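You operate a simulated robot arm through the tools that you are given. There is no shell and no other tool. Be economical: measure what you need, move in short steps, check, and stop when the job is done.

Carry out the task below with a simulated robot arm. There is one attempt and no reset: what you move stays moved.

TASK
Put things in order on the open side of the dining table. At the end: the green battery stands where the blue battery stood; the blue battery stands where the bolt wedge stood; the beige cedar block is on the rust game box (marked "DOMINOES"); the bolt wedge from the open side of the dining table stands on top of the black basin plug; whatever was shut is shut again. Leave all else as you found it, and nothing knocked over.

It is judged by the outcome, as a careful person would: the job done as asked, and still so three seconds after it is handed in. It fails if anything else is knocked over, pushed out of place, dropped, spilled or broken.

THE ROBOT
A 6-joint arm with a two-finger parallel gripper, fixed in place. Base frame: the origin is at the foot of the arm, x ahead of it, y to its left, z up; the work surface is at about z = 0. Lengths are in m, angles in rad, forces in N, time in s.
With the tool pointing down near the work surface it reaches from about 0.18 to 0.46 m from the base axis. Its first joint turns from -1.222 to 1.222 rad. Payload 1.9 kg.
The tool frame sits at the grasp point between the pads (the TCP): z along the fingers, y along the line on which they close. The tips reach 0.023 m beyond it. The gripper opens to 0.094 m. The fingers are 0.038 m wide and 0.01 m thick; the gripper's body (0.054 by 0.096 m) begins 0.039 m behind the TCP.
Orientation is that of the tool frame in the base frame, as a unit quaternion [w, x, y, z]. With the fingers straight down and closing along the base's y, the tool's x points along the base's -x, its y along +y and its z along -z.

THE INTERFACE
- The arm moves only by the tool step_arm. Its argument "deltas" is a list of rows, each a list of 3 entries, a list of its own where there are three numbers: the shift along the tool's x, y, z in m, then the turn, a rotation vector about the tool's x, y, z in rad, then the finger opening in m, from 0 to 0.094. In form: [[[dx, dy, dz], [rx, ry, rz], fingers], ...]. A call has 1 to 12 rows; each row shifts and turns the commanded pose from where the row before left it, along the tool's axes as they then stand. A row lasts 0.2 s, in which the tool goes at most 0.05 m and 0.15 rad; a call with a longer step from one row to the next is refused whole, and so is a gripper value outside its range. Where a pose cannot be reached the arm comes as near as it can. A force on the tool above 40 N (or 10 N above the force at the start of the call, whichever is more), or a blocked arm, ends the call early, and 0.2 s more pass. Each finger travels about 0.108 m/s and halts on what it meets, pressing with about 39 N; the grip force reading is that of the motor and also rises with nothing between the fingers. The clock runs only during rows and for 0.2 s after the last one: add rows that do not move to give the fingers time. It gives the time, the measured TCP pose, the force on the tool (base axes), the opening and the grip force at its end, in the units of the frame above (readings bear some noise), with the torque about the TCP (base axes, N m) and any sound that the robot's microphone picked up.
- Cameras (640 x 400 px; columns grow to the right, rows downward): "scene" is fixed at [0.0679, 0.3291, 0.4307]; the picture's right is [-0.70, -0.72, 0.00], its down [-0.31, 0.30, -0.90] and it looks along [0.65, -0.63, -0.43] (base axes); focal length 231 px, centre (320, 200). "wrist" rides on the gripper at [0.087, 0.016, -0.074] in the tool frame; the picture's right is [-0.18, 0.98, 0.00], its down [-0.58, -0.11, -0.81] and it looks along [-0.79, -0.15, 0.59] (tool axes); focal length 243 px, centre (320, 200). There is no depth. A picture from a camera that has moved, and an enlarged one, comes with that camera's place and axes in the base frame and with its lens. The place of the scene camera against the robot may be out by one fixed shift of up to 0.018 m in any direction.
- snapshot(camera): a new picture of that camera. The clock stands still meanwhile.
- enlarge(camera, box): a new picture of the part [left, top, right, bottom] of that camera's present view, enlarged. The clock stands still meanwhile.
- hand_in(): hands the job in; it is judged then, once.

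Go step by step. Nothing tells you positions but the pictures and the camera data: compare them with the known pose of the tool, close in by small moves and look again before you grip or let go. The budget is 120 turns and 68 pictures, counting those below and the enlarged ones. Unless the task says otherwise, let go and move clear before handing in, and close with one line.

The tools are called as a command line: name --argument value ..., lists and objects as JSON in quotes. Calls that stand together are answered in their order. step_arm: Moves the arm, as the interface text tells. Its arguments: {"type":"object","properties":{"deltas":{"type":"array","items":{"type":"array"}}},"required":["deltas"]} The other tools are called the same way: snapshot (camera) takes a picture; enlarge (camera, box) takes an enlarged picture of a part of a camera's view; hand_in () hands the job in.

At the start:

```text
clock: 0.0
eef_pos: [0.2418, -0.1346, 0.3964]
ee_rot: [-0.001, 0.0, 1.0, 0.0]
ft_force: [-1.2, 0.0, -0.3]
moment: [-0.02, 0.02, 0.02]
finger_gap: 0.094
gripper_force: 0.1
```

scene: 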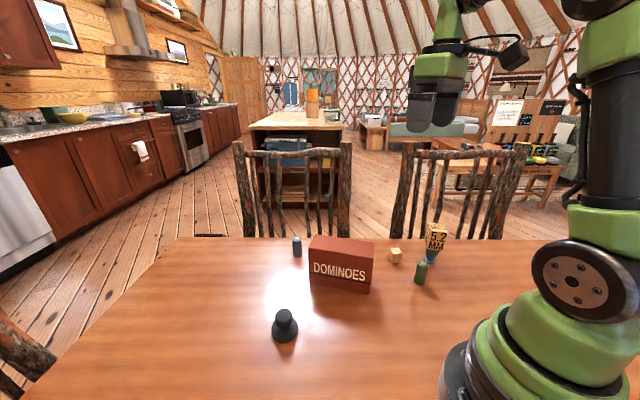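
wrist: 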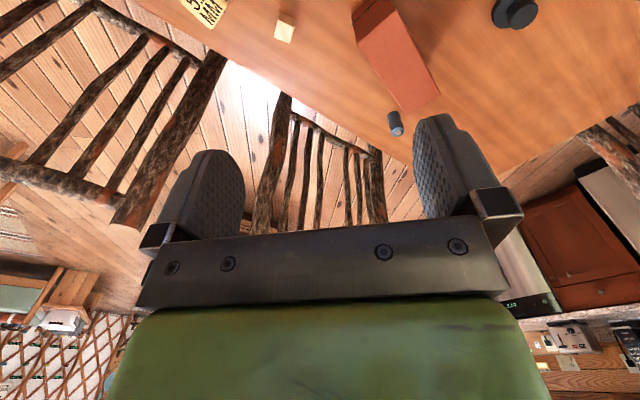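

I see a blue battery, the domino box, a beige block, a green battery, a wedge-like item near it, and a black plug. I'll enlarge to identify them.

enlarge --camera "scene" --box '[370, 210, 470, 300]'

enlarge --camera "scene" --box '[250, 220, 410, 350]'

```text
4.44 times, centred on (420, 255) of scene
camera zoom: at [0.0679, 0.3291, 0.4307], right [-0.7, -0.72, 0.0], down [-0.31, 0.3, -0.9], along [0.65, -0.63, -0.43], focal length 1027 px, centre (-124, -44)
```

zoom: 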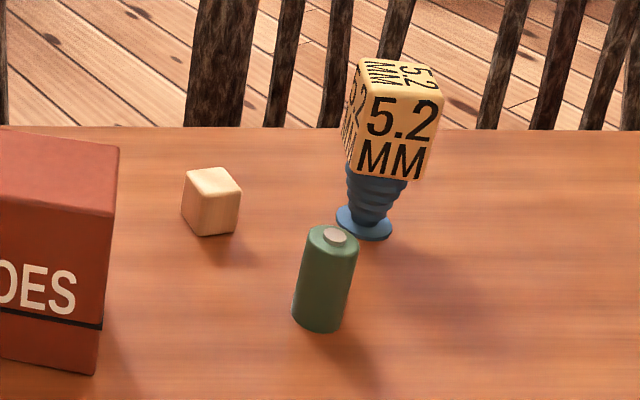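

```text
3.08 times, centred on (330, 285) of scene
camera zoom: at [0.0679, 0.3291, 0.4307], right [-0.7, -0.72, 0.0], down [-0.31, 0.3, -0.9], along [0.65, -0.63, -0.43], focal length 711 px, centre (289, -62)
```

zoom: 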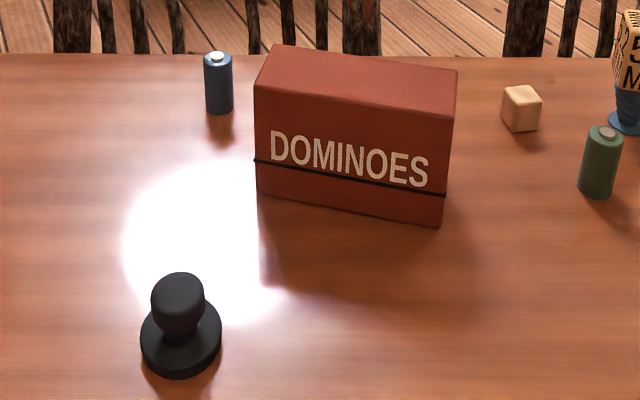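

step_arm --deltas '[[[0, 0, 0], [0, 0.15, 0], 0.094], [[0, 0, 0], [0, 0.15, 0], 0.094], [[0, 0, 0], [0, 0.15, 0], 0.094], [[0, 0, 0], [0, 0.15, 0], 0.094], [[0, 0, 0], [0, 0, 0], 0.094]]'

snapshot --camera "wrist"

```text
clock: 0.9
eef_pos: [0.2306, -0.1325, 0.3788]
ee_rot: [-0.255, -0.006, 0.967, -0.001]
ft_force: [-1.3, -7.5, -5.5]
moment: [0.8, -0.28, 0.34]
finger_gap: 0.0939
gripper_force: 0.0
out of reach, approached as far as the arm can: row 3, 4
stopped in row 4: the force on the tool passed its limit at 48 N (the readings are from after the stop); the commanded pose is now the measured one
```

```text
63 pictures are left
camera wrist: at [0.1925, -0.1165, 0.4878], right [0.15, 0.99, -0.09], down [0.9, -0.1, 0.41], along [0.4, -0.14, -0.91], focal length 243 px, centre (320, 200)
```

wrist: 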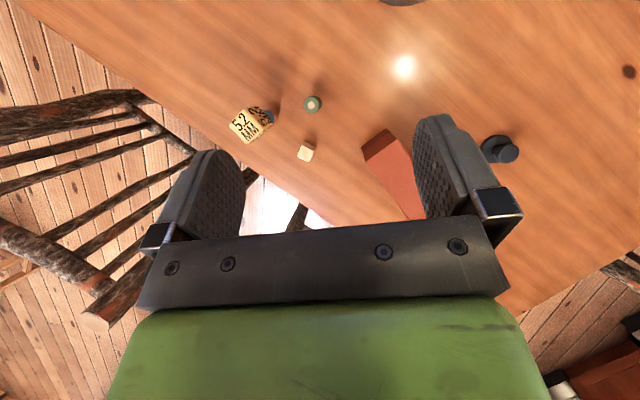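

enlarge --camera "wrist" --box '[220, 80, 340, 170]'

enlarge --camera "wrist" --box '[460, 40, 640, 180]'

```text
4.44 times, centred on (280, 125) of wrist
camera zoom: at [0.1925, -0.1165, 0.4878], right [0.15, 0.99, -0.09], down [0.9, -0.1, 0.41], along [0.4, -0.14, -0.91], focal length 1078 px, centre (498, 533)
```

zoom: 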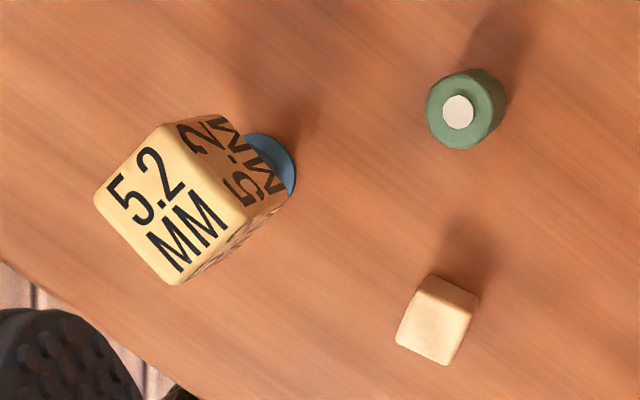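

```text
2.86 times, centred on (550, 110) of wrist
camera zoom: at [0.1925, -0.1165, 0.4878], right [0.15, 0.99, -0.09], down [0.9, -0.1, 0.41], along [0.4, -0.14, -0.91], focal length 693 px, centre (-337, 457)
```

zoom: 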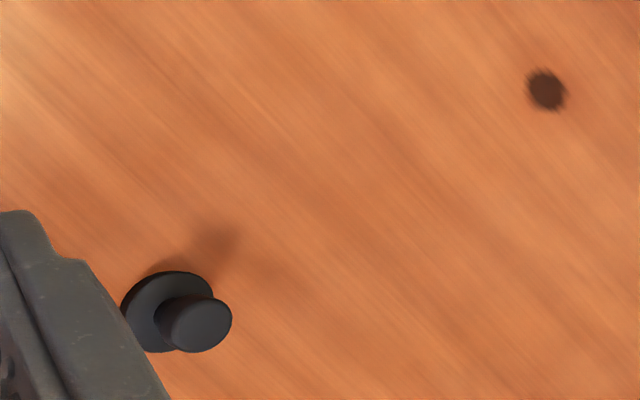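

The only candidate for the bolt wedge is the "5.2 MM" block on the blue foot, at about (0.222, -0.265), yawed 33° and 0.12 m tall. I'll straighten the tool, yaw it to match, move above the wedge and look again.

step_arm --deltas '[[[0, 0, 0], [0, -0.1285, 0], 0.094], [[0, 0, 0], [0, -0.1285, 0], 0.094], [[0, 0, 0], [0, -0.1285, 0], 0.094], [[0, 0, 0], [0, -0.1285, 0], 0.094], [[0, 0, 0], [0, 0, -0.144], 0.094], [[0, 0, 0], [0, 0, -0.144], 0.094], [[0, 0, 0], [0, 0, -0.144], 0.094], [[0, 0, 0], [0, 0, -0.144], 0.094], [[0.0264, -0.0353, 0.03], [0, 0, 0], 0.094], [[0.0264, -0.0353, 0.03], [0, 0, 0], 0.094], [[0.0264, -0.0353, 0.03], [0, 0, 0], 0.094], [[0, 0, 0], [0, 0, 0], 0.094]]'

snapshot --camera "wrist"

snapshot --camera "scene"

```text
refused: row 9 steps farther than a row can; nothing moved
```

```text
60 pictures are left
camera wrist: at [0.1925, -0.1165, 0.4878], right [0.15, 0.99, -0.09], down [0.9, -0.1, 0.41], along [0.4, -0.14, -0.91], focal length 243 px, centre (320, 200)
```

wrist: 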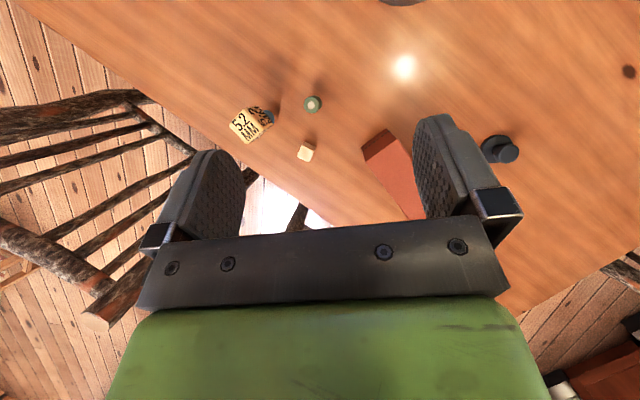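

```text
59 pictures are left
```

scene: 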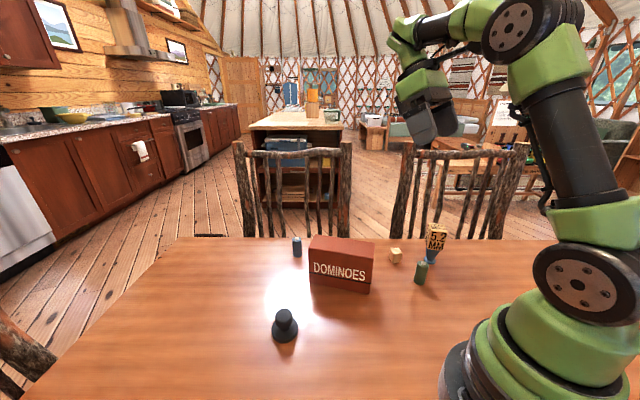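

The step was refused for size; nothing has moved. I'll split the shift into smaller rows and go above the wedge.

step_arm --deltas '[[[0, 0, 0], [0, -0.1285, 0], 0.094], [[0, 0, 0], [0, -0.1285, 0], 0.094], [[0, 0, 0], [0, -0.1285, 0], 0.094], [[0, 0, 0], [0, -0.1285, 0], 0.094], [[0, 0, 0], [0, 0, -0.144], 0.094], [[0, 0, 0], [0, 0, -0.144], 0.094], [[0, 0, 0], [0, 0, -0.144], 0.094], [[0, 0, 0], [0, 0, -0.144], 0.094], [[0.02, -0.0265, 0.03], [0, 0, 0], 0.094], [[0.02, -0.0265, 0.03], [0, 0, 0], 0.094], [[0.02, -0.0265, 0.03], [0, 0, 0], 0.094], [[0.02, -0.0265, 0.03], [0, 0, 0], 0.094]]'

snapshot --camera "wrist"

```text
clock: 3.5
eef_pos: [0.2232, -0.2675, 0.2554]
ee_rot: [0.0, -0.289, 0.957, -0.001]
ft_force: [0.1, -0.2, 0.7]
moment: [-0.02, -0.01, -0.05]
finger_gap: 0.0939
gripper_force: 0.1
```

```text
58 pictures are left
camera wrist: at [0.1431, -0.3021, 0.3313], right [-0.39, 0.92, 0.0], down [0.54, 0.23, 0.81], along [0.74, 0.32, -0.59], focal length 243 px, centre (320, 200)
```

wrist: 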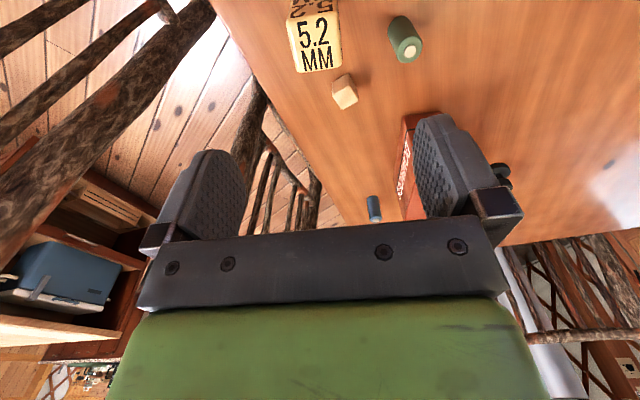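

Yaw and position look aligned with the wedge. Descending around the cube head.

step_arm --deltas '[[[0, 0, 0.04], [0, 0, 0], 0.094], [[0, 0, 0.04], [0, 0, 0], 0.094], [[0, 0, 0.04], [0, 0, 0], 0.094], [[0, 0, 0.03], [0, 0, 0], 0.094], [[0, 0, 0], [0, 0, 0], 0.094]]'

enlarge --camera "scene" --box '[360, 130, 520, 300]'

snapshot --camera "wrist"

```text
clock: 4.7
eef_pos: [0.2224, -0.2634, 0.1078]
ee_rot: [0.0, -0.289, 0.957, 0.001]
ft_force: [-0.4, 0.0, -0.2]
moment: [-0.01, 0.01, 0.02]
finger_gap: 0.094
gripper_force: 0.0
```

```text
2.35 times, centred on (440, 215) of scene
camera zoom: at [0.0679, 0.3291, 0.4307], right [-0.7, -0.72, 0.0], down [-0.31, 0.3, -0.9], along [0.65, -0.63, -0.43], focal length 544 px, centre (38, 165)
```

zoom: 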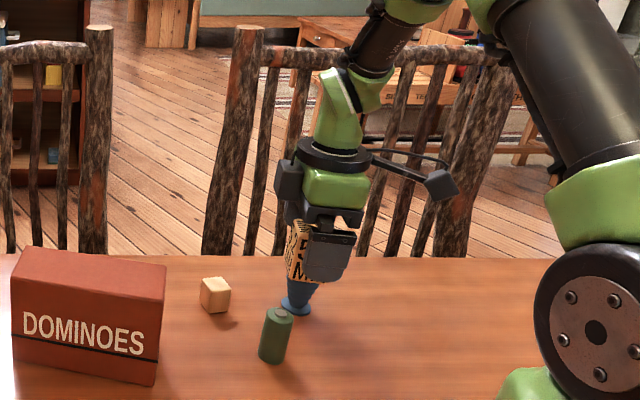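

```text
56 pictures are left
camera wrist: at [0.1419, -0.2971, 0.1836], right [-0.39, 0.92, 0.0], down [0.55, 0.23, 0.81], along [0.74, 0.32, -0.59], focal length 243 px, centre (320, 200)
```

wrist: 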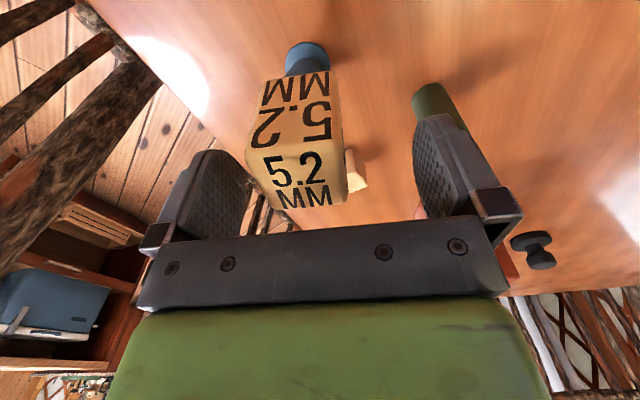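

The cube sits about 5 mm to the -y side of the tool centre. I'll centre it, lower 1 cm, and close gently.

step_arm --deltas '[[[0.003, -0.0055, 0.01], [0, 0, 0], 0.094], [[0, 0, 0], [0, 0, 0], 0.094]]'

snapshot --camera "wrist"

```text
clock: 5.3
eef_pos: [0.224, -0.2698, 0.0975]
ee_rot: [0.0, -0.289, 0.957, 0.001]
ft_force: [0.2, 0.2, 0.4]
moment: [0.04, -0.03, -0.03]
finger_gap: 0.0939
gripper_force: 0.1
```

```text
55 pictures are left
camera wrist: at [0.1424, -0.3032, 0.1741], right [-0.39, 0.92, 0.0], down [0.55, 0.23, 0.81], along [0.74, 0.32, -0.59], focal length 243 px, centre (320, 200)
```

wrist: 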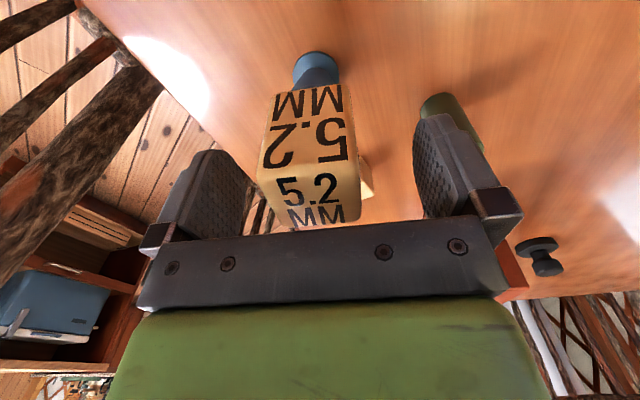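

Centred now. Closing the fingers.

step_arm --deltas '[[[0, 0, 0], [0, 0, 0], 0.07], [[0, 0, 0], [0, 0, 0], 0.05], [[0, 0, 0], [0, 0, 0], 0.04], [[0, 0, 0], [0, 0, 0], 0.03], [[0, 0, 0], [0, 0, 0], 0.03]]'

snapshot --camera "wrist"

enlarge --camera "scene" --box '[370, 200, 490, 290]'

```text
clock: 6.5
eef_pos: [0.223, -0.2691, 0.0989]
ee_rot: [0.0, -0.289, 0.957, 0.001]
ft_force: [0.8, -0.7, 4.2]
moment: [-0.16, -0.14, 0.02]
finger_gap: 0.042
gripper_force: 38.4
```

```text
54 pictures are left
camera wrist: at [0.1426, -0.3032, 0.1743], right [-0.39, 0.92, 0.0], down [0.54, 0.23, 0.81], along [0.74, 0.32, -0.59], focal length 243 px, centre (320, 200)
```

wrist: 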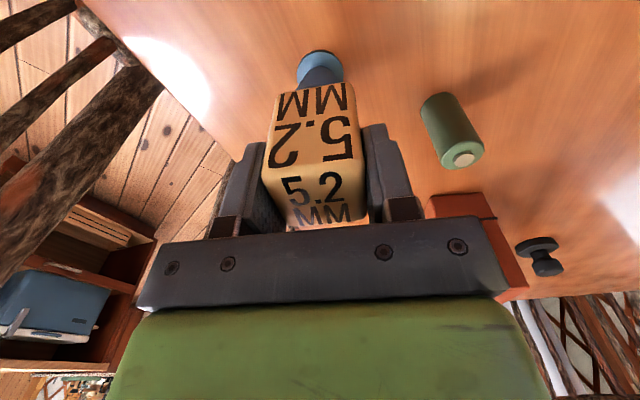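

```text
4.44 times, centred on (430, 245) of scene
camera zoom: at [0.0679, 0.3291, 0.4307], right [-0.7, -0.72, 0.0], down [-0.31, 0.3, -0.9], along [0.65, -0.63, -0.43], focal length 1027 px, centre (-169, 0)
```

zoom: 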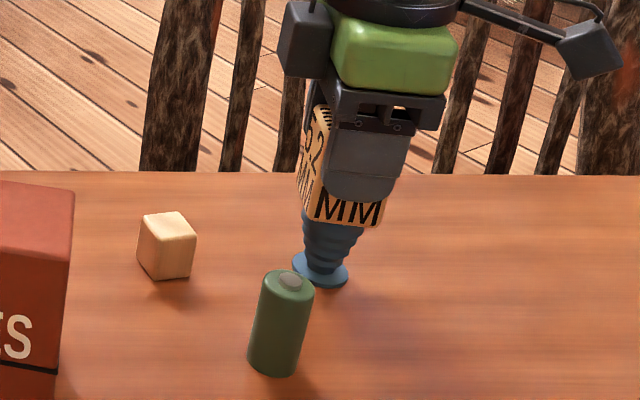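

Gripped on the 42 mm cube, and the foot hasn't moved (about (0.221, -0.269)). Lifting straight up and checking it comes in one piece.

step_arm --deltas '[[[0, 0, -0.02], [0, 0, 0], 0.03], [[0, 0, -0.04], [0, 0, 0], 0.03], [[0, 0, -0.045], [0, 0, 0], 0.03], [[0, 0, -0.045], [0, 0, 0], 0.03], [[0, 0, 0], [0, 0, 0], 0.03]]'

snapshot --camera "scene"

snapshot --camera "wrist"

```text
clock: 7.7
eef_pos: [0.2235, -0.2717, 0.2459]
ee_rot: [0.0, -0.289, 0.957, 0.001]
ft_force: [0.2, -0.6, -2.5]
moment: [0.01, 0.03, 0.01]
finger_gap: 0.0421
gripper_force: 39.0
```

```text
52 pictures are left
```

scene: 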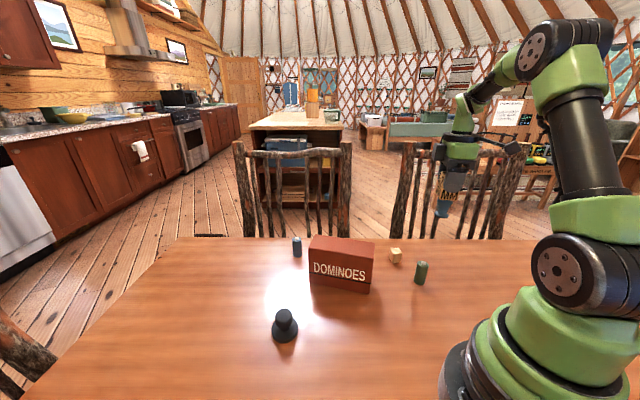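

```text
51 pictures are left
camera wrist: at [0.1441, -0.3053, 0.3222], right [-0.39, 0.92, 0.0], down [0.55, 0.23, 0.81], along [0.74, 0.32, -0.59], focal length 243 px, centre (320, 200)
```

wrist: 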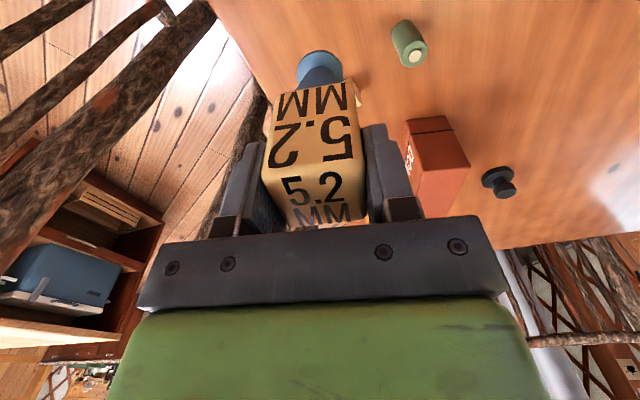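

The wedge came up in one piece. Carrying it over towards the plug, staying above the box height.

step_arm --deltas '[[[-0.0332, 0.0298, -0.002], [0, 0, 0], 0.03], [[-0.0332, 0.0298, -0.002], [0, 0, 0], 0.03], [[-0.0332, 0.0298, -0.002], [0, 0, 0], 0.03], [[-0.0332, 0.0298, -0.002], [0, 0, 0], 0.03], [[-0.0332, 0.0298, -0.002], [0, 0, 0], 0.03], [[-0.0332, 0.0298, -0.002], [0, 0, 0], 0.03], [[-0.0332, 0.0298, -0.002], [0, 0, 0], 0.03], [[-0.0332, 0.0298, -0.002], [0, 0, 0], 0.03], [[-0.0332, 0.0298, -0.002], [0, 0, 0], 0.03], [[-0.0332, 0.0298, -0.002], [0, 0, 0], 0.03], [[0, 0, 0], [0, 0, 0], 0.03]]'

snapshot --camera "scene"

snapshot --camera "wrist"

```text
clock: 10.1
eef_pos: [0.3368, 0.1614, 0.2665]
ee_rot: [0.0, -0.29, 0.957, 0.001]
ft_force: [-0.2, 0.8, -1.7]
moment: [-0.03, 0.02, -0.01]
finger_gap: 0.0419
gripper_force: 39.5
```

```text
50 pictures are left
```

scene: 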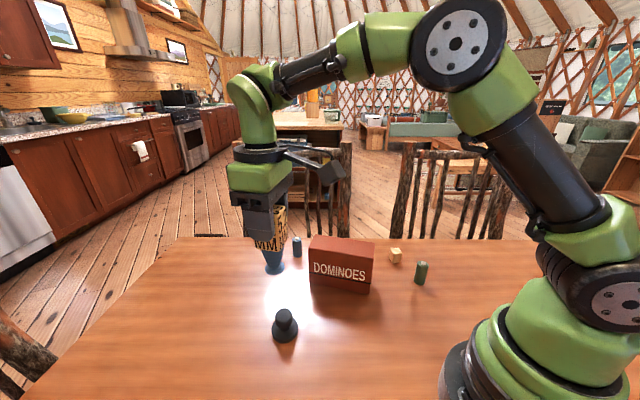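

```text
49 pictures are left
camera wrist: at [0.2562, 0.127, 0.3426], right [-0.39, 0.92, 0.0], down [0.55, 0.23, 0.81], along [0.74, 0.32, -0.59], focal length 243 px, centre (320, 200)
```

wrist: 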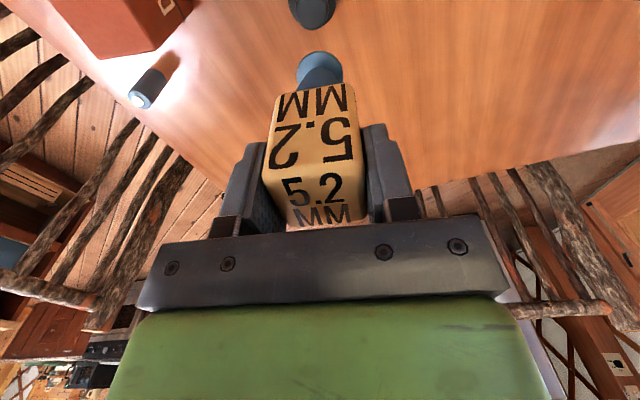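

The plug lies just below. I'll lower to a few cm above it and compare the foot and plug head in both cameras.

step_arm --deltas '[[[0, 0, 0.035], [0, 0, 0], 0.03], [[0, 0, 0.035], [0, 0, 0], 0.03], [[0, 0, 0], [0, 0, 0], 0.03]]'

enlarge --camera "scene" --box '[230, 230, 340, 350]'

enlarge --camera "wrist" --box '[240, 0, 400, 100]'

```text
clock: 10.9
eef_pos: [0.3353, 0.1616, 0.1975]
ee_rot: [-0.001, -0.289, 0.957, 0.001]
ft_force: [0.3, -0.3, -1.8]
moment: [0.03, 0.03, 0.04]
finger_gap: 0.0416
gripper_force: 39.4
```

```text
3.33 times, centred on (285, 290) of scene
camera zoom: at [0.0679, 0.3291, 0.4307], right [-0.7, -0.72, 0.0], down [-0.31, 0.3, -0.9], along [0.65, -0.63, -0.43], focal length 771 px, centre (437, -100)
```

zoom: 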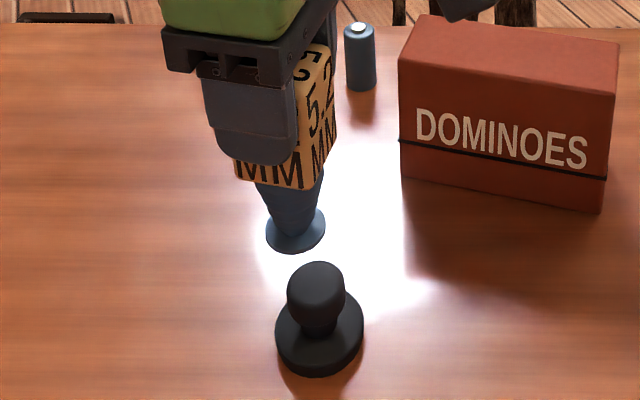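

```text
4.00 times, centred on (320, 50) of wrist
camera zoom: at [0.2561, 0.1277, 0.2721], right [-0.39, 0.92, 0.0], down [0.55, 0.23, 0.81], along [0.74, 0.32, -0.59], focal length 970 px, centre (320, 800)
```

zoom: 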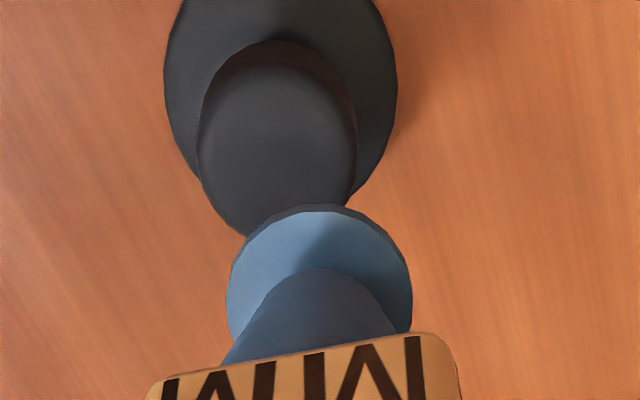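

The foot needs to move about (-2, -9) mm to be over the plug. I'll shift, lower 2 cm and recheck.

step_arm --deltas '[[[0.007, -0.007, 0], [0, 0, 0], 0.03], [[0, 0, 0.02], [0, 0, 0], 0.03], [[0, 0, 0], [0, 0, 0], 0.03]]'

enlarge --camera "scene" --box '[230, 230, 340, 350]'

enlarge --camera "wrist" --box '[240, 0, 400, 100]'

```text
clock: 11.7
eef_pos: [0.3316, 0.1509, 0.1788]
ee_rot: [-0.001, -0.289, 0.957, 0.0]
ft_force: [-0.1, -0.7, -2.8]
moment: [-0.01, 0.0, 0.02]
finger_gap: 0.0419
gripper_force: 38.8
```

```text
3.33 times, centred on (285, 290) of scene
camera zoom: at [0.0679, 0.3291, 0.4307], right [-0.7, -0.72, 0.0], down [-0.31, 0.3, -0.9], along [0.65, -0.63, -0.43], focal length 771 px, centre (437, -100)
```

zoom: 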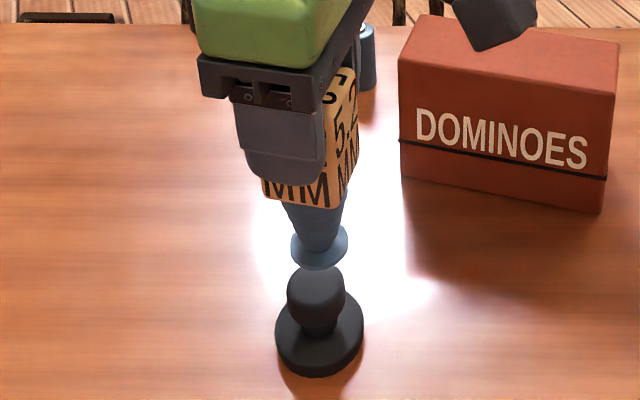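

```text
4.00 times, centred on (320, 50) of wrist
camera zoom: at [0.2517, 0.1166, 0.2546], right [-0.39, 0.92, 0.0], down [0.55, 0.23, 0.81], along [0.74, 0.32, -0.59], focal length 970 px, centre (320, 800)
```

zoom: 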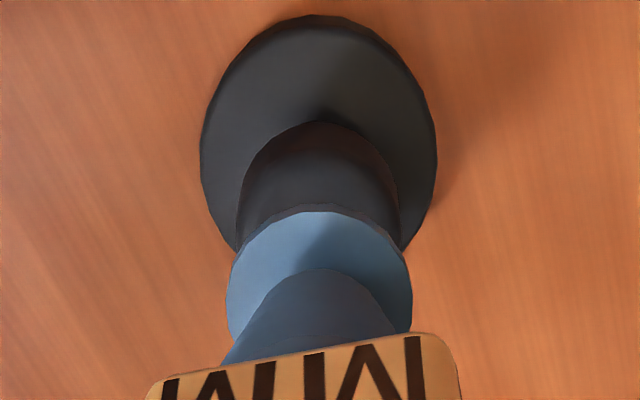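

Laterally aligned; the scene view suggests moving about 4 mm outward (tool -x). Then lower gradually, reading the force.

step_arm --deltas '[[[-0.004, 0, 0], [0, 0, 0], 0.03], [[0, 0, 0.012], [0, 0, 0], 0.03], [[0, 0, 0], [0, 0, 0], 0.03]]'

enlarge --camera "scene" --box '[245, 250, 325, 340]'

enlarge --camera "wrist" --box '[240, 0, 400, 100]'

```text
clock: 12.5
eef_pos: [0.3345, 0.1531, 0.1671]
ee_rot: [0.0, -0.289, 0.957, 0.001]
ft_force: [-0.4, 0.6, -2.4]
moment: [0.01, 0.0, 0.01]
finger_gap: 0.0418
gripper_force: 38.8
```

```text
4.44 times, centred on (285, 295) of scene
camera zoom: at [0.0679, 0.3291, 0.4307], right [-0.7, -0.72, 0.0], down [-0.31, 0.3, -0.9], along [0.65, -0.63, -0.43], focal length 1027 px, centre (476, -222)
```

zoom: 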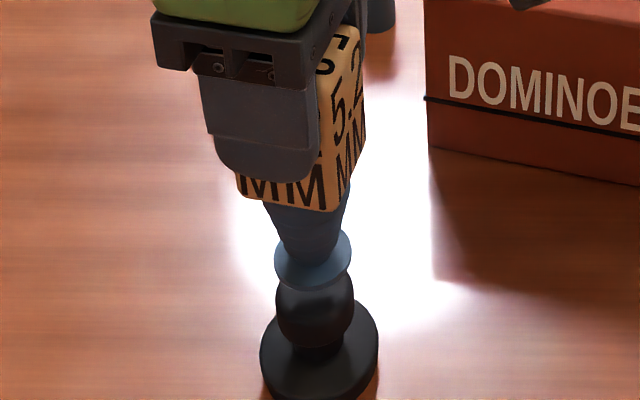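

```text
4.00 times, centred on (320, 50) of wrist
camera zoom: at [0.2544, 0.1188, 0.2427], right [-0.39, 0.92, 0.0], down [0.55, 0.23, 0.81], along [0.74, 0.32, -0.59], focal length 970 px, centre (320, 800)
```

zoom: 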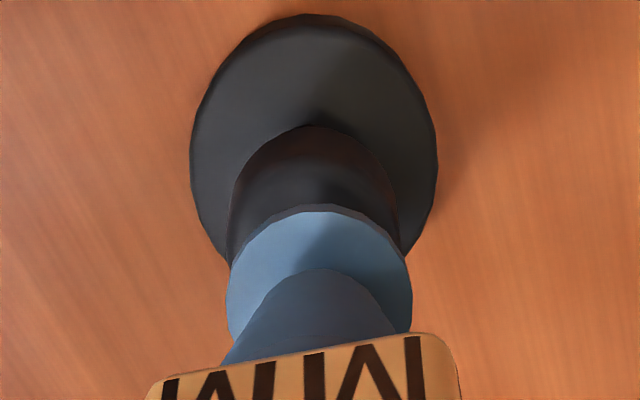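

Nearly concentric (about 1 mm off). Fine correction and slow lowering to contact.

step_arm --deltas '[[[-0.001, -0.001, 0.002], [0, 0, 0], 0.03], [[0, 0, 0.002], [0, 0, 0], 0.03], [[0, 0, 0.002], [0, 0, 0], 0.03], [[0, 0, 0], [0, 0, 0], 0.03]]'

```text
clock: 13.5
eef_pos: [0.3364, 0.1544, 0.1622]
ee_rot: [-0.001, -0.288, 0.958, 0.001]
ft_force: [-0.6, 1.2, -2.4]
moment: [0.0, 0.01, 0.0]
finger_gap: 0.042
gripper_force: 39.3
```

step_arm --deltas '[[[0, 0, 0.002], [0, 0, 0], 0.03], [[0, 0, 0.002], [0, 0, 0], 0.03], [[0, 0, 0], [0, 0, 0], 0.03]]'

enlarge --camera "scene" --box '[245, 250, 325, 340]'

enlarge --camera "wrist" --box '[240, 0, 400, 100]'

```text
clock: 14.3
eef_pos: [0.3381, 0.1544, 0.157]
ee_rot: [0.0, -0.289, 0.957, 0.001]
ft_force: [0.6, 0.0, -2.0]
moment: [0.01, 0.01, -0.01]
finger_gap: 0.0417
gripper_force: 39.2
```

```text
4.44 times, centred on (285, 295) of scene
camera zoom: at [0.0679, 0.3291, 0.4307], right [-0.7, -0.72, 0.0], down [-0.31, 0.3, -0.9], along [0.65, -0.63, -0.43], focal length 1027 px, centre (476, -222)
```

zoom: 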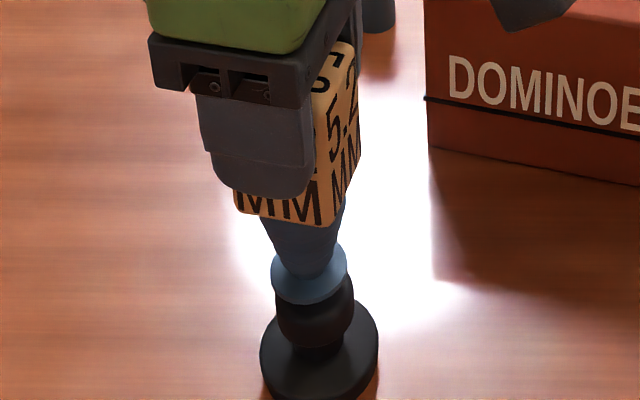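

```text
4.00 times, centred on (320, 50) of wrist
camera zoom: at [0.257, 0.1197, 0.233], right [-0.39, 0.92, 0.0], down [0.55, 0.23, 0.81], along [0.74, 0.32, -0.59], focal length 970 px, centre (320, 800)
```

zoom: 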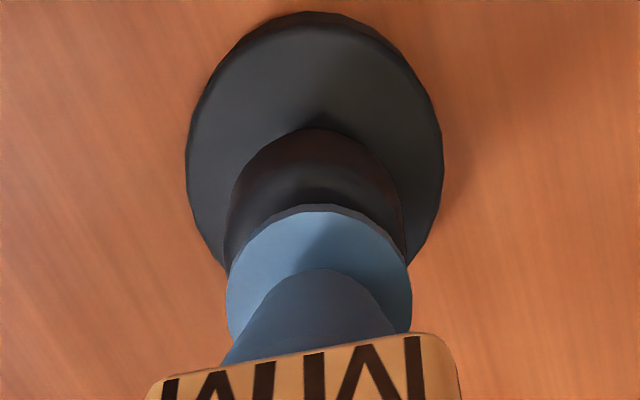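

step_arm --deltas '[[[0.001, -0.001, 0.001], [0, 0, 0], 0.03], [[0, 0, 0.002], [0, 0, 0], 0.03], [[0, 0, 0], [0, 0, 0], 0.03]]'

```text
clock: 15.1
eef_pos: [0.3366, 0.1512, 0.1549]
ee_rot: [0.0, -0.289, 0.957, 0.0]
ft_force: [-0.2, -0.6, -1.8]
moment: [0.04, 0.01, 0.01]
finger_gap: 0.042
gripper_force: 39.0
```

step_arm --deltas '[[[0, 0, 0.002], [0, 0, 0], 0.03], [[0, 0, 0], [0, 0, 0], 0.03]]'

enlarge --camera "scene" --box '[265, 280, 305, 320]'

```text
clock: 15.7
eef_pos: [0.3364, 0.152, 0.1522]
ee_rot: [-0.001, -0.29, 0.957, 0.002]
ft_force: [1.0, -1.2, -2.5]
moment: [-0.01, 0.0, 0.01]
finger_gap: 0.0418
gripper_force: 39.3
```

```text
10.00 times, centred on (285, 300) of scene
camera zoom: at [0.0679, 0.3291, 0.4307], right [-0.7, -0.72, 0.0], down [-0.31, 0.3, -0.9], along [0.65, -0.63, -0.43], focal length 2312 px, centre (670, -800)
```

zoom: 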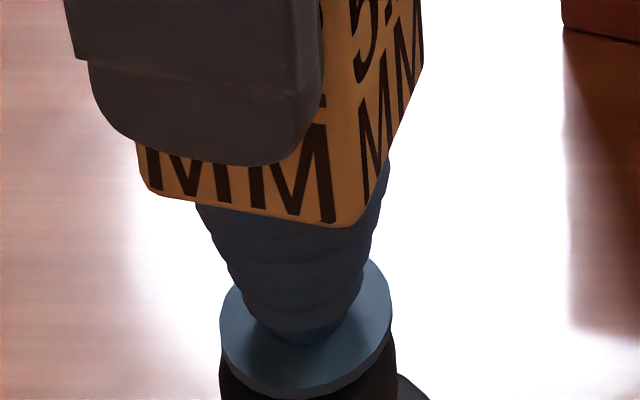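

Still no contact force. Continuing in small steps.

step_arm --deltas '[[[0, 0, 0.002], [0, 0, 0], 0.03], [[0, 0, 0], [0, 0, 0], 0.03]]'

step_arm --deltas '[[[0, 0, 0.002], [0, 0, 0], 0.03], [[0, 0, 0], [0, 0, 0], 0.03]]'

```text
clock: 16.3
eef_pos: [0.3383, 0.1529, 0.1512]
ee_rot: [0.001, -0.289, 0.957, 0.001]
ft_force: [-0.6, -0.1, -2.3]
moment: [0.02, 0.0, 0.02]
finger_gap: 0.0417
gripper_force: 39.3
```

```text
clock: 16.9
eef_pos: [0.337, 0.1527, 0.1487]
ee_rot: [0.0, -0.289, 0.957, 0.001]
ft_force: [0.2, 0.0, -2.2]
moment: [0.0, 0.01, -0.02]
finger_gap: 0.0418
gripper_force: 39.2
```

step_arm --deltas '[[[0, 0, 0.002], [0, 0, 0], 0.03], [[0, 0, 0], [0, 0, 0], 0.03]]'

enlarge --camera "scene" --box '[245, 265, 325, 345]'

enlarge --camera "wrist" --box '[240, 0, 400, 100]'

```text
clock: 17.5
eef_pos: [0.3366, 0.1527, 0.1462]
ee_rot: [0.0, -0.289, 0.957, 0.001]
ft_force: [-1.0, 0.3, 2.1]
moment: [0.0, 0.12, 0.0]
finger_gap: 0.0418
gripper_force: 39.2
```

```text
5.00 times, centred on (285, 305) of scene
camera zoom: at [0.0679, 0.3291, 0.4307], right [-0.7, -0.72, 0.0], down [-0.31, 0.3, -0.9], along [0.65, -0.63, -0.43], focal length 1156 px, centre (495, -325)
```

zoom: 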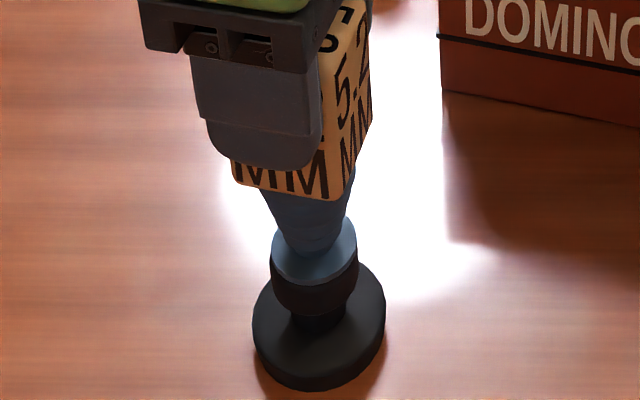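

```text
4.00 times, centred on (320, 50) of wrist
camera zoom: at [0.2565, 0.1179, 0.2222], right [-0.39, 0.92, 0.0], down [0.55, 0.23, 0.81], along [0.74, 0.32, -0.59], focal length 970 px, centre (320, 800)
```

zoom: 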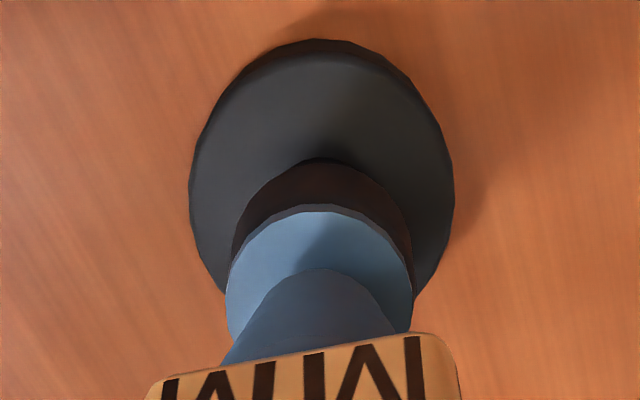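

The foot has touched down on the plug's top and is concentric in both views. Opening the fingers slowly.

step_arm --deltas '[[[0, 0, -0.0003], [0, 0, 0], 0.04], [[0, 0, 0], [0, 0, 0], 0.044], [[0, 0, 0], [0, 0, 0], 0.048], [[0, 0, 0], [0, 0, 0], 0.06], [[0, 0, 0], [0, 0, 0], 0.08], [[0, 0, 0], [0, 0, 0], 0.08]]'

enlarge --camera "scene" --box '[235, 235, 345, 345]'

snapshot --camera "wrist"

```text
clock: 18.9
eef_pos: [0.3373, 0.1517, 0.1473]
ee_rot: [0.0, -0.289, 0.957, 0.001]
ft_force: [-0.5, 1.2, -0.5]
moment: [0.01, -0.02, 0.0]
finger_gap: 0.0799
gripper_force: 0.0
```

```text
3.64 times, centred on (290, 290) of scene
camera zoom: at [0.0679, 0.3291, 0.4307], right [-0.7, -0.72, 0.0], down [-0.31, 0.3, -0.9], along [0.65, -0.63, -0.43], focal length 841 px, centre (429, -127)
```

zoom: 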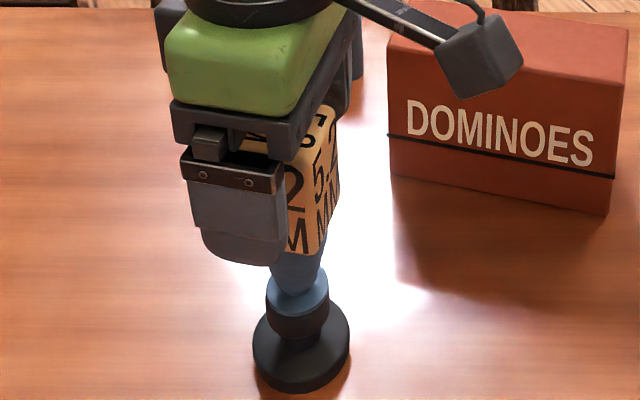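

```text
36 pictures are left
camera wrist: at [0.2568, 0.1175, 0.2227], right [-0.39, 0.92, 0.0], down [0.55, 0.23, 0.81], along [0.74, 0.32, -0.59], focal length 243 px, centre (320, 200)
```

wrist: 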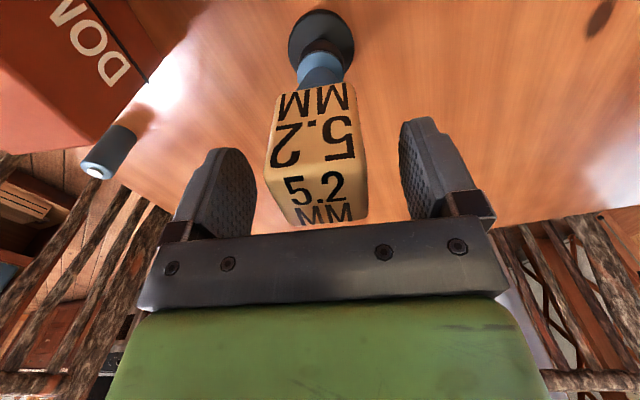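

The wedge stands steady on the plug. I'll rise clear, and turn the gripper around (camera outward) since the blue battery at about (0.502, -0.015) lies beyond the box and near the reach limit.

step_arm --deltas '[[[0, 0, -0.03], [0, 0, 0], 0.08], [[0, 0, -0.045], [0, 0, 0], 0.08], [[0, 0, -0.045], [0, 0, 0], 0.08], [[0, 0, -0.03], [0, 0, 0], 0.08], [[0, 0, 0], [0, 0, -0.142], 0.08], [[0, 0, 0], [0, 0, -0.142], 0.08], [[0, 0, 0], [0, 0, -0.142], 0.08], [[0, 0, 0], [0, 0, -0.142], 0.08], [[0, 0, 0], [0, 0, -0.142], 0.08], [[0, 0, 0], [0, 0, -0.142], 0.08], [[0, 0, 0], [0, 0, -0.142], 0.08]]'

```text
clock: 21.3
eef_pos: [0.3378, 0.1523, 0.2944]
ee_rot: [0.0, 0.711, -0.703, -0.002]
ft_force: [0.2, 0.4, -0.1]
moment: [0.01, -0.02, -0.01]
finger_gap: 0.0801
gripper_force: 0.2
```

step_arm --deltas '[[[0, 0, 0], [0, 0, -0.142], 0.08], [[0, 0, 0], [0, 0, -0.142], 0.08], [[0, 0, 0], [0, 0, -0.142], 0.08], [[0, 0, 0], [0, 0, -0.142], 0.08], [[0, 0, 0], [0, 0, -0.142], 0.08], [[0, 0, 0], [0, 0, -0.142], 0.08], [[0, 0, 0], [0, 0, -0.142], 0.08], [[0, 0, 0], [0, 0, -0.142], 0.08], [[0, 0, 0], [0, 0, -0.142], 0.08], [[0, 0, 0], [0, 0, -0.142], 0.08], [[0, 0, 0], [0, 0, -0.142], 0.08]]'

```text
clock: 23.7
eef_pos: [0.303, 0.1738, 0.2681]
ee_rot: [0.001, 1.0, 0.0, 0.003]
ft_force: [-0.4, -0.1, -0.6]
moment: [0.01, 0.05, 0.0]
finger_gap: 0.08
gripper_force: 0.0
out of reach, approached as far as the arm can: row 10, 11
```

The wrist joint stops near full flip, so I'll back the yaw off by 34° which still keeps the camera off the box.

step_arm --deltas '[[[0, 0, 0], [0, 0, 0.148], 0.08], [[0, 0, 0], [0, 0, 0.148], 0.08], [[0, 0, 0], [0, 0, 0.148], 0.08], [[0, 0, 0], [0, 0, 0.148], 0.08], [[0, 0, 0], [0, 0, 0], 0.08]]'

```text
clock: 24.9
eef_pos: [0.302, 0.1757, 0.2675]
ee_rot: [-0.001, 0.956, -0.292, -0.001]
ft_force: [0.3, 0.5, -0.2]
moment: [0.0, 0.04, 0.03]
finger_gap: 0.0801
gripper_force: 0.0
```

step_arm --deltas '[[[0.0426, 0.0138, 0], [0, 0, 0], 0.08], [[0.0426, 0.0138, 0], [0, 0, 0], 0.08], [[0.0426, 0.0138, 0], [0, 0, 0], 0.08], [[0.0426, 0.0138, 0], [0, 0, 0], 0.08], [[0.0426, 0.0138, 0], [0, 0, 0], 0.08], [[0, 0, 0], [0, 0.133, 0], 0.08], [[0, 0, 0], [0, 0.133, 0], 0.08], [[0, 0, 0], [0, 0.133, 0], 0.08], [[0, 0, 0], [0, 0, 0], 0.08]]'

snapshot --camera "wrist"

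snapshot --camera "scene"

```text
clock: 26.9
eef_pos: [0.4123, 0.0192, 0.2532]
ee_rot: [0.058, 0.938, -0.286, 0.189]
ft_force: [-0.4, -0.1, -0.1]
moment: [-0.01, 0.0, -0.01]
finger_gap: 0.08
gripper_force: 0.1
out of reach, approached as far as the arm can: row 4, 5
```

```text
35 pictures are left
camera wrist: at [0.4457, -0.0224, 0.3562], right [-0.69, -0.72, -0.07], down [-0.65, 0.56, 0.52], along [-0.33, 0.4, -0.85], focal length 243 px, centre (320, 200)
```

wrist: 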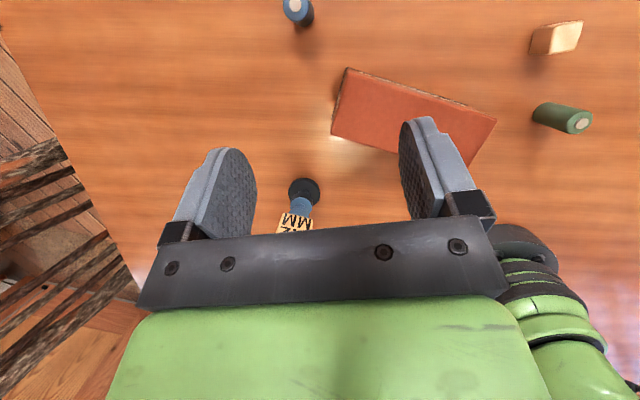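

```text
34 pictures are left
```

scene: 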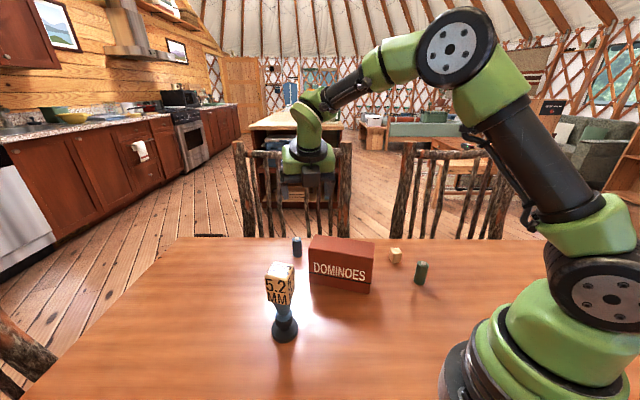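

I can see all objects well from here: box top centre ≈ (0.350, -0.033), blue battery ≈ (0.504, -0.012). I'll yaw further so the tilted gripper body clears the box corner, then move above the blue battery.

step_arm --deltas '[[[0, 0, 0], [-0.0442, 0, 0.1045], 0.07], [[0, 0, 0], [-0.0442, 0, 0.1045], 0.06], [[0, 0, 0], [-0.0442, 0, 0.1045], 0.06], [[0, 0, 0], [-0.0442, 0, 0.1045], 0.06], [[0.0068, -0.016, 0.0308], [0, 0, 0], 0.06], [[0.0068, -0.016, 0.0308], [0, 0, 0], 0.06], [[0.0068, -0.016, 0.0308], [0, 0, 0], 0.06], [[0.0068, -0.016, 0.0308], [0, 0, 0], 0.06], [[0, 0, 0], [0, 0, 0], 0.06]]'

snapshot --camera "wrist"

```text
clock: 28.9
eef_pos: [0.4908, -0.0105, 0.15]
ee_rot: [0.099, 0.85, -0.489, 0.171]
ft_force: [0.4, 0.7, -0.5]
moment: [-0.01, -0.03, -0.02]
finger_gap: 0.0601
gripper_force: 0.1
out of reach, approached as far as the arm can: row 8
```

```text
33 pictures are left
camera wrist: at [0.5041, -0.0621, 0.2526], right [-0.94, -0.35, -0.07], down [-0.33, 0.79, 0.52], along [-0.13, 0.51, -0.85], focal length 243 px, centre (320, 200)
```

wrist: 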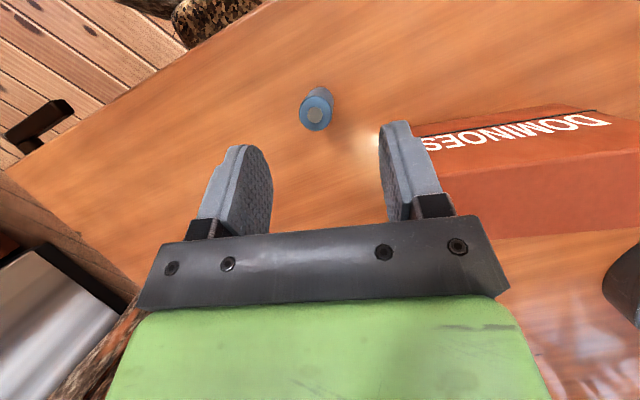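

step_arm --deltas '[[[-0.0078, -0.0045, 0.032], [0, 0, 0], 0.08], [[-0.0079, -0.0045, 0.032], [0, 0, 0], 0.08], [[0, 0, 0], [0, 0, 0], 0.08]]'

snapshot --camera "wrist"

enlarge --camera "scene" --box '[240, 170, 400, 300]'

```text
clock: 29.7
eef_pos: [0.4909, -0.0115, 0.0837]
ee_rot: [0.098, 0.85, -0.488, 0.171]
ft_force: [-0.2, -0.3, 0.4]
moment: [0.06, -0.01, -0.05]
finger_gap: 0.0799
gripper_force: 0.0
out of reach, approached as far as the arm can: row 1, 2
```

```text
32 pictures are left
camera wrist: at [0.5027, -0.0638, 0.1869], right [-0.94, -0.35, -0.07], down [-0.33, 0.79, 0.52], along [-0.12, 0.51, -0.85], focal length 243 px, centre (320, 200)
```

wrist: 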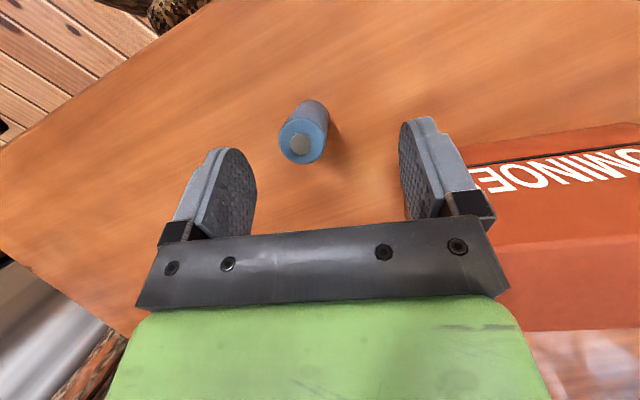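

```text
3.08 times, centred on (320, 235) of scene
camera zoom: at [0.0679, 0.3291, 0.4307], right [-0.7, -0.72, 0.0], down [-0.31, 0.3, -0.9], along [0.65, -0.63, -0.43], focal length 711 px, centre (320, 92)
```

zoom: 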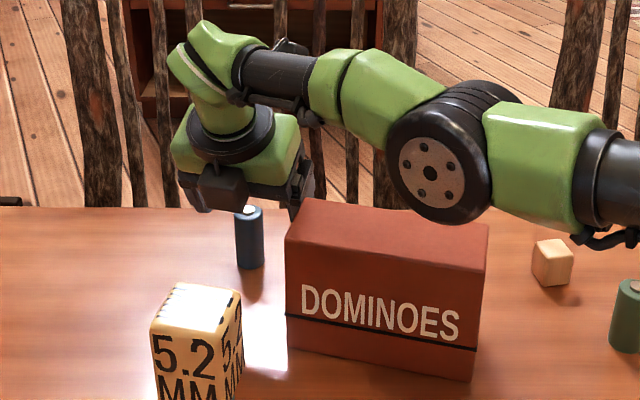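

The arm is at its reach limit, 1 cm short; more tilt should add reach. Tilting further and re-aiming.

step_arm --deltas '[[[0, 0, 0], [0, 0.15, 0], 0.08], [[0, 0, 0], [0, 0.15, 0], 0.08], [[0.0, -0.005, 0.0], [0, 0, 0], 0.08], [[0.0, -0.005, 0.005], [0, 0, 0], 0.08], [[0, 0, 0], [0, 0, 0], 0.08]]'

snapshot --camera "wrist"

```text
clock: 30.9
eef_pos: [0.5017, -0.0083, 0.0771]
ee_rot: [0.17, 0.815, -0.468, 0.296]
ft_force: [-0.1, 0.7, 0.6]
moment: [-0.04, 0.0, 0.02]
finger_gap: 0.0799
gripper_force: 0.1
out of reach, approached as far as the arm can: row 1, 2, 3, 4
```

```text
30 pictures are left
camera wrist: at [0.4982, -0.0305, 0.1915], right [-0.92, -0.37, -0.12], down [-0.39, 0.89, 0.24], along [0.01, 0.27, -0.96], focal length 243 px, centre (320, 200)
```

wrist: 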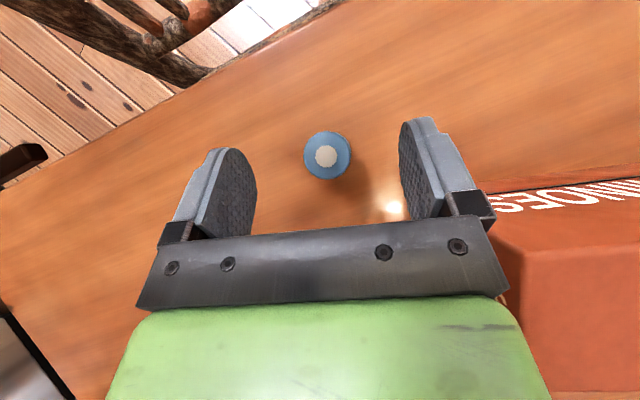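

Now looking straight down at the battery, centred within 2 mm. Descending around it.

step_arm --deltas '[[[-0.005, 0.0005, 0.0092], [0, 0, 0], 0.08], [[-0.005, 0.0005, 0.0092], [0, 0, 0], 0.08], [[-0.005, 0.0005, 0.0092], [0, 0, 0], 0.08], [[-0.005, 0, 0.0092], [0, 0, 0], 0.08], [[0, 0, 0], [0, 0, 0], 0.08]]'

snapshot --camera "wrist"

enlarge --camera "scene" --box '[240, 190, 400, 300]'

```text
clock: 32.1
eef_pos: [0.4966, -0.0161, 0.0357]
ee_rot: [0.17, 0.815, -0.469, 0.295]
ft_force: [0.1, -0.5, 0.0]
moment: [0.03, 0.0, -0.01]
finger_gap: 0.0799
gripper_force: 0.1
out of reach, approached as far as the arm can: row 2, 4
```

```text
29 pictures are left
camera wrist: at [0.4914, -0.0394, 0.1496], right [-0.92, -0.37, -0.12], down [-0.39, 0.89, 0.24], along [0.01, 0.27, -0.96], focal length 243 px, centre (320, 200)
```

wrist: 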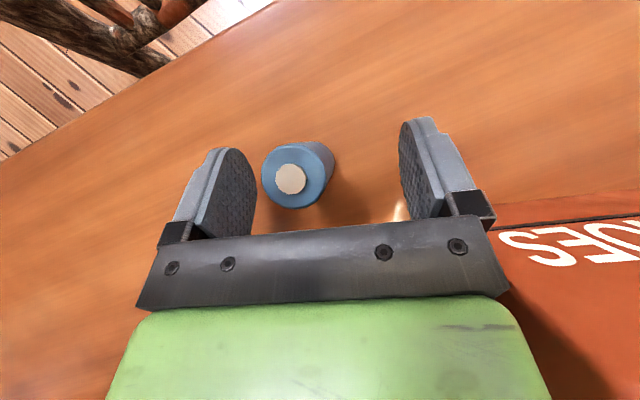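

```text
3.64 times, centred on (320, 245) of scene
camera zoom: at [0.0679, 0.3291, 0.4307], right [-0.7, -0.72, 0.0], down [-0.31, 0.3, -0.9], along [0.65, -0.63, -0.43], focal length 841 px, centre (320, 36)
```

zoom: 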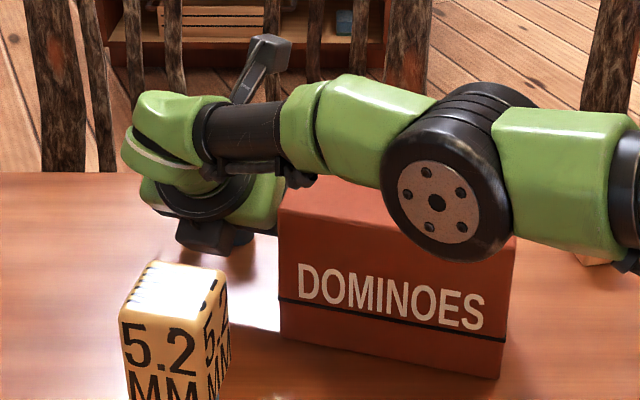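

The tool is 9 mm short radially, so the battery is off-centre. I'll rise, yaw ~7° towards the radial direction for extra reach, and try again.

step_arm --deltas '[[[0.0096, 0, -0.0115], [0, 0, 0], 0.08], [[0.0097, 0, -0.0115], [0, 0, 0], 0.08], [[0, 0, 0], [0.0836, 0, -0.0996], 0.08], [[0.004, -0.0079, 0.0034], [0, 0, 0], 0.08], [[0, 0, 0], [0, 0, 0], 0.08]]'

```text
clock: 33.3
eef_pos: [0.5044, -0.0138, 0.0663]
ee_rot: [0.151, 0.844, -0.415, 0.306]
ft_force: [-0.4, 0.8, 0.0]
moment: [0.02, 0.0, -0.01]
finger_gap: 0.0801
gripper_force: 0.1
```

step_arm --deltas '[[[-0.0059, 0, 0.0082], [0, 0, 0], 0.08], [[-0.0059, 0, 0.0082], [0, 0, 0], 0.08], [[-0.0059, 0, 0.0082], [0, 0, 0], 0.08], [[0, 0, 0], [0, 0, 0], 0.08]]'

snapshot --camera "wrist"

```text
clock: 34.3
eef_pos: [0.5067, -0.016, 0.0356]
ee_rot: [0.15, 0.844, -0.414, 0.306]
ft_force: [0.6, 0.4, 0.3]
moment: [0.02, 0.01, -0.02]
finger_gap: 0.08
gripper_force: 0.1
```

```text
27 pictures are left
camera wrist: at [0.5062, -0.0399, 0.1492], right [-0.86, -0.49, -0.12], down [-0.5, 0.83, 0.25], along [-0.02, 0.27, -0.96], focal length 243 px, centre (320, 200)
```

wrist: 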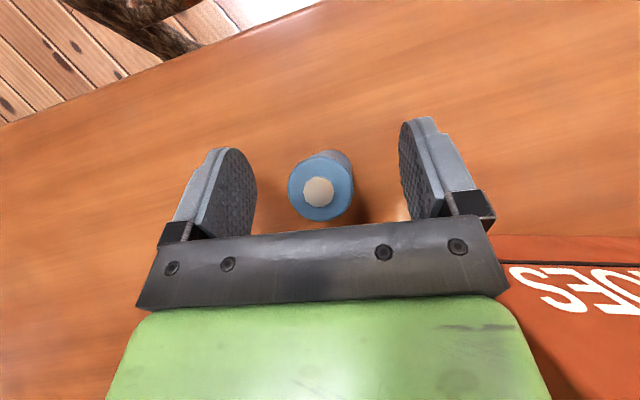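

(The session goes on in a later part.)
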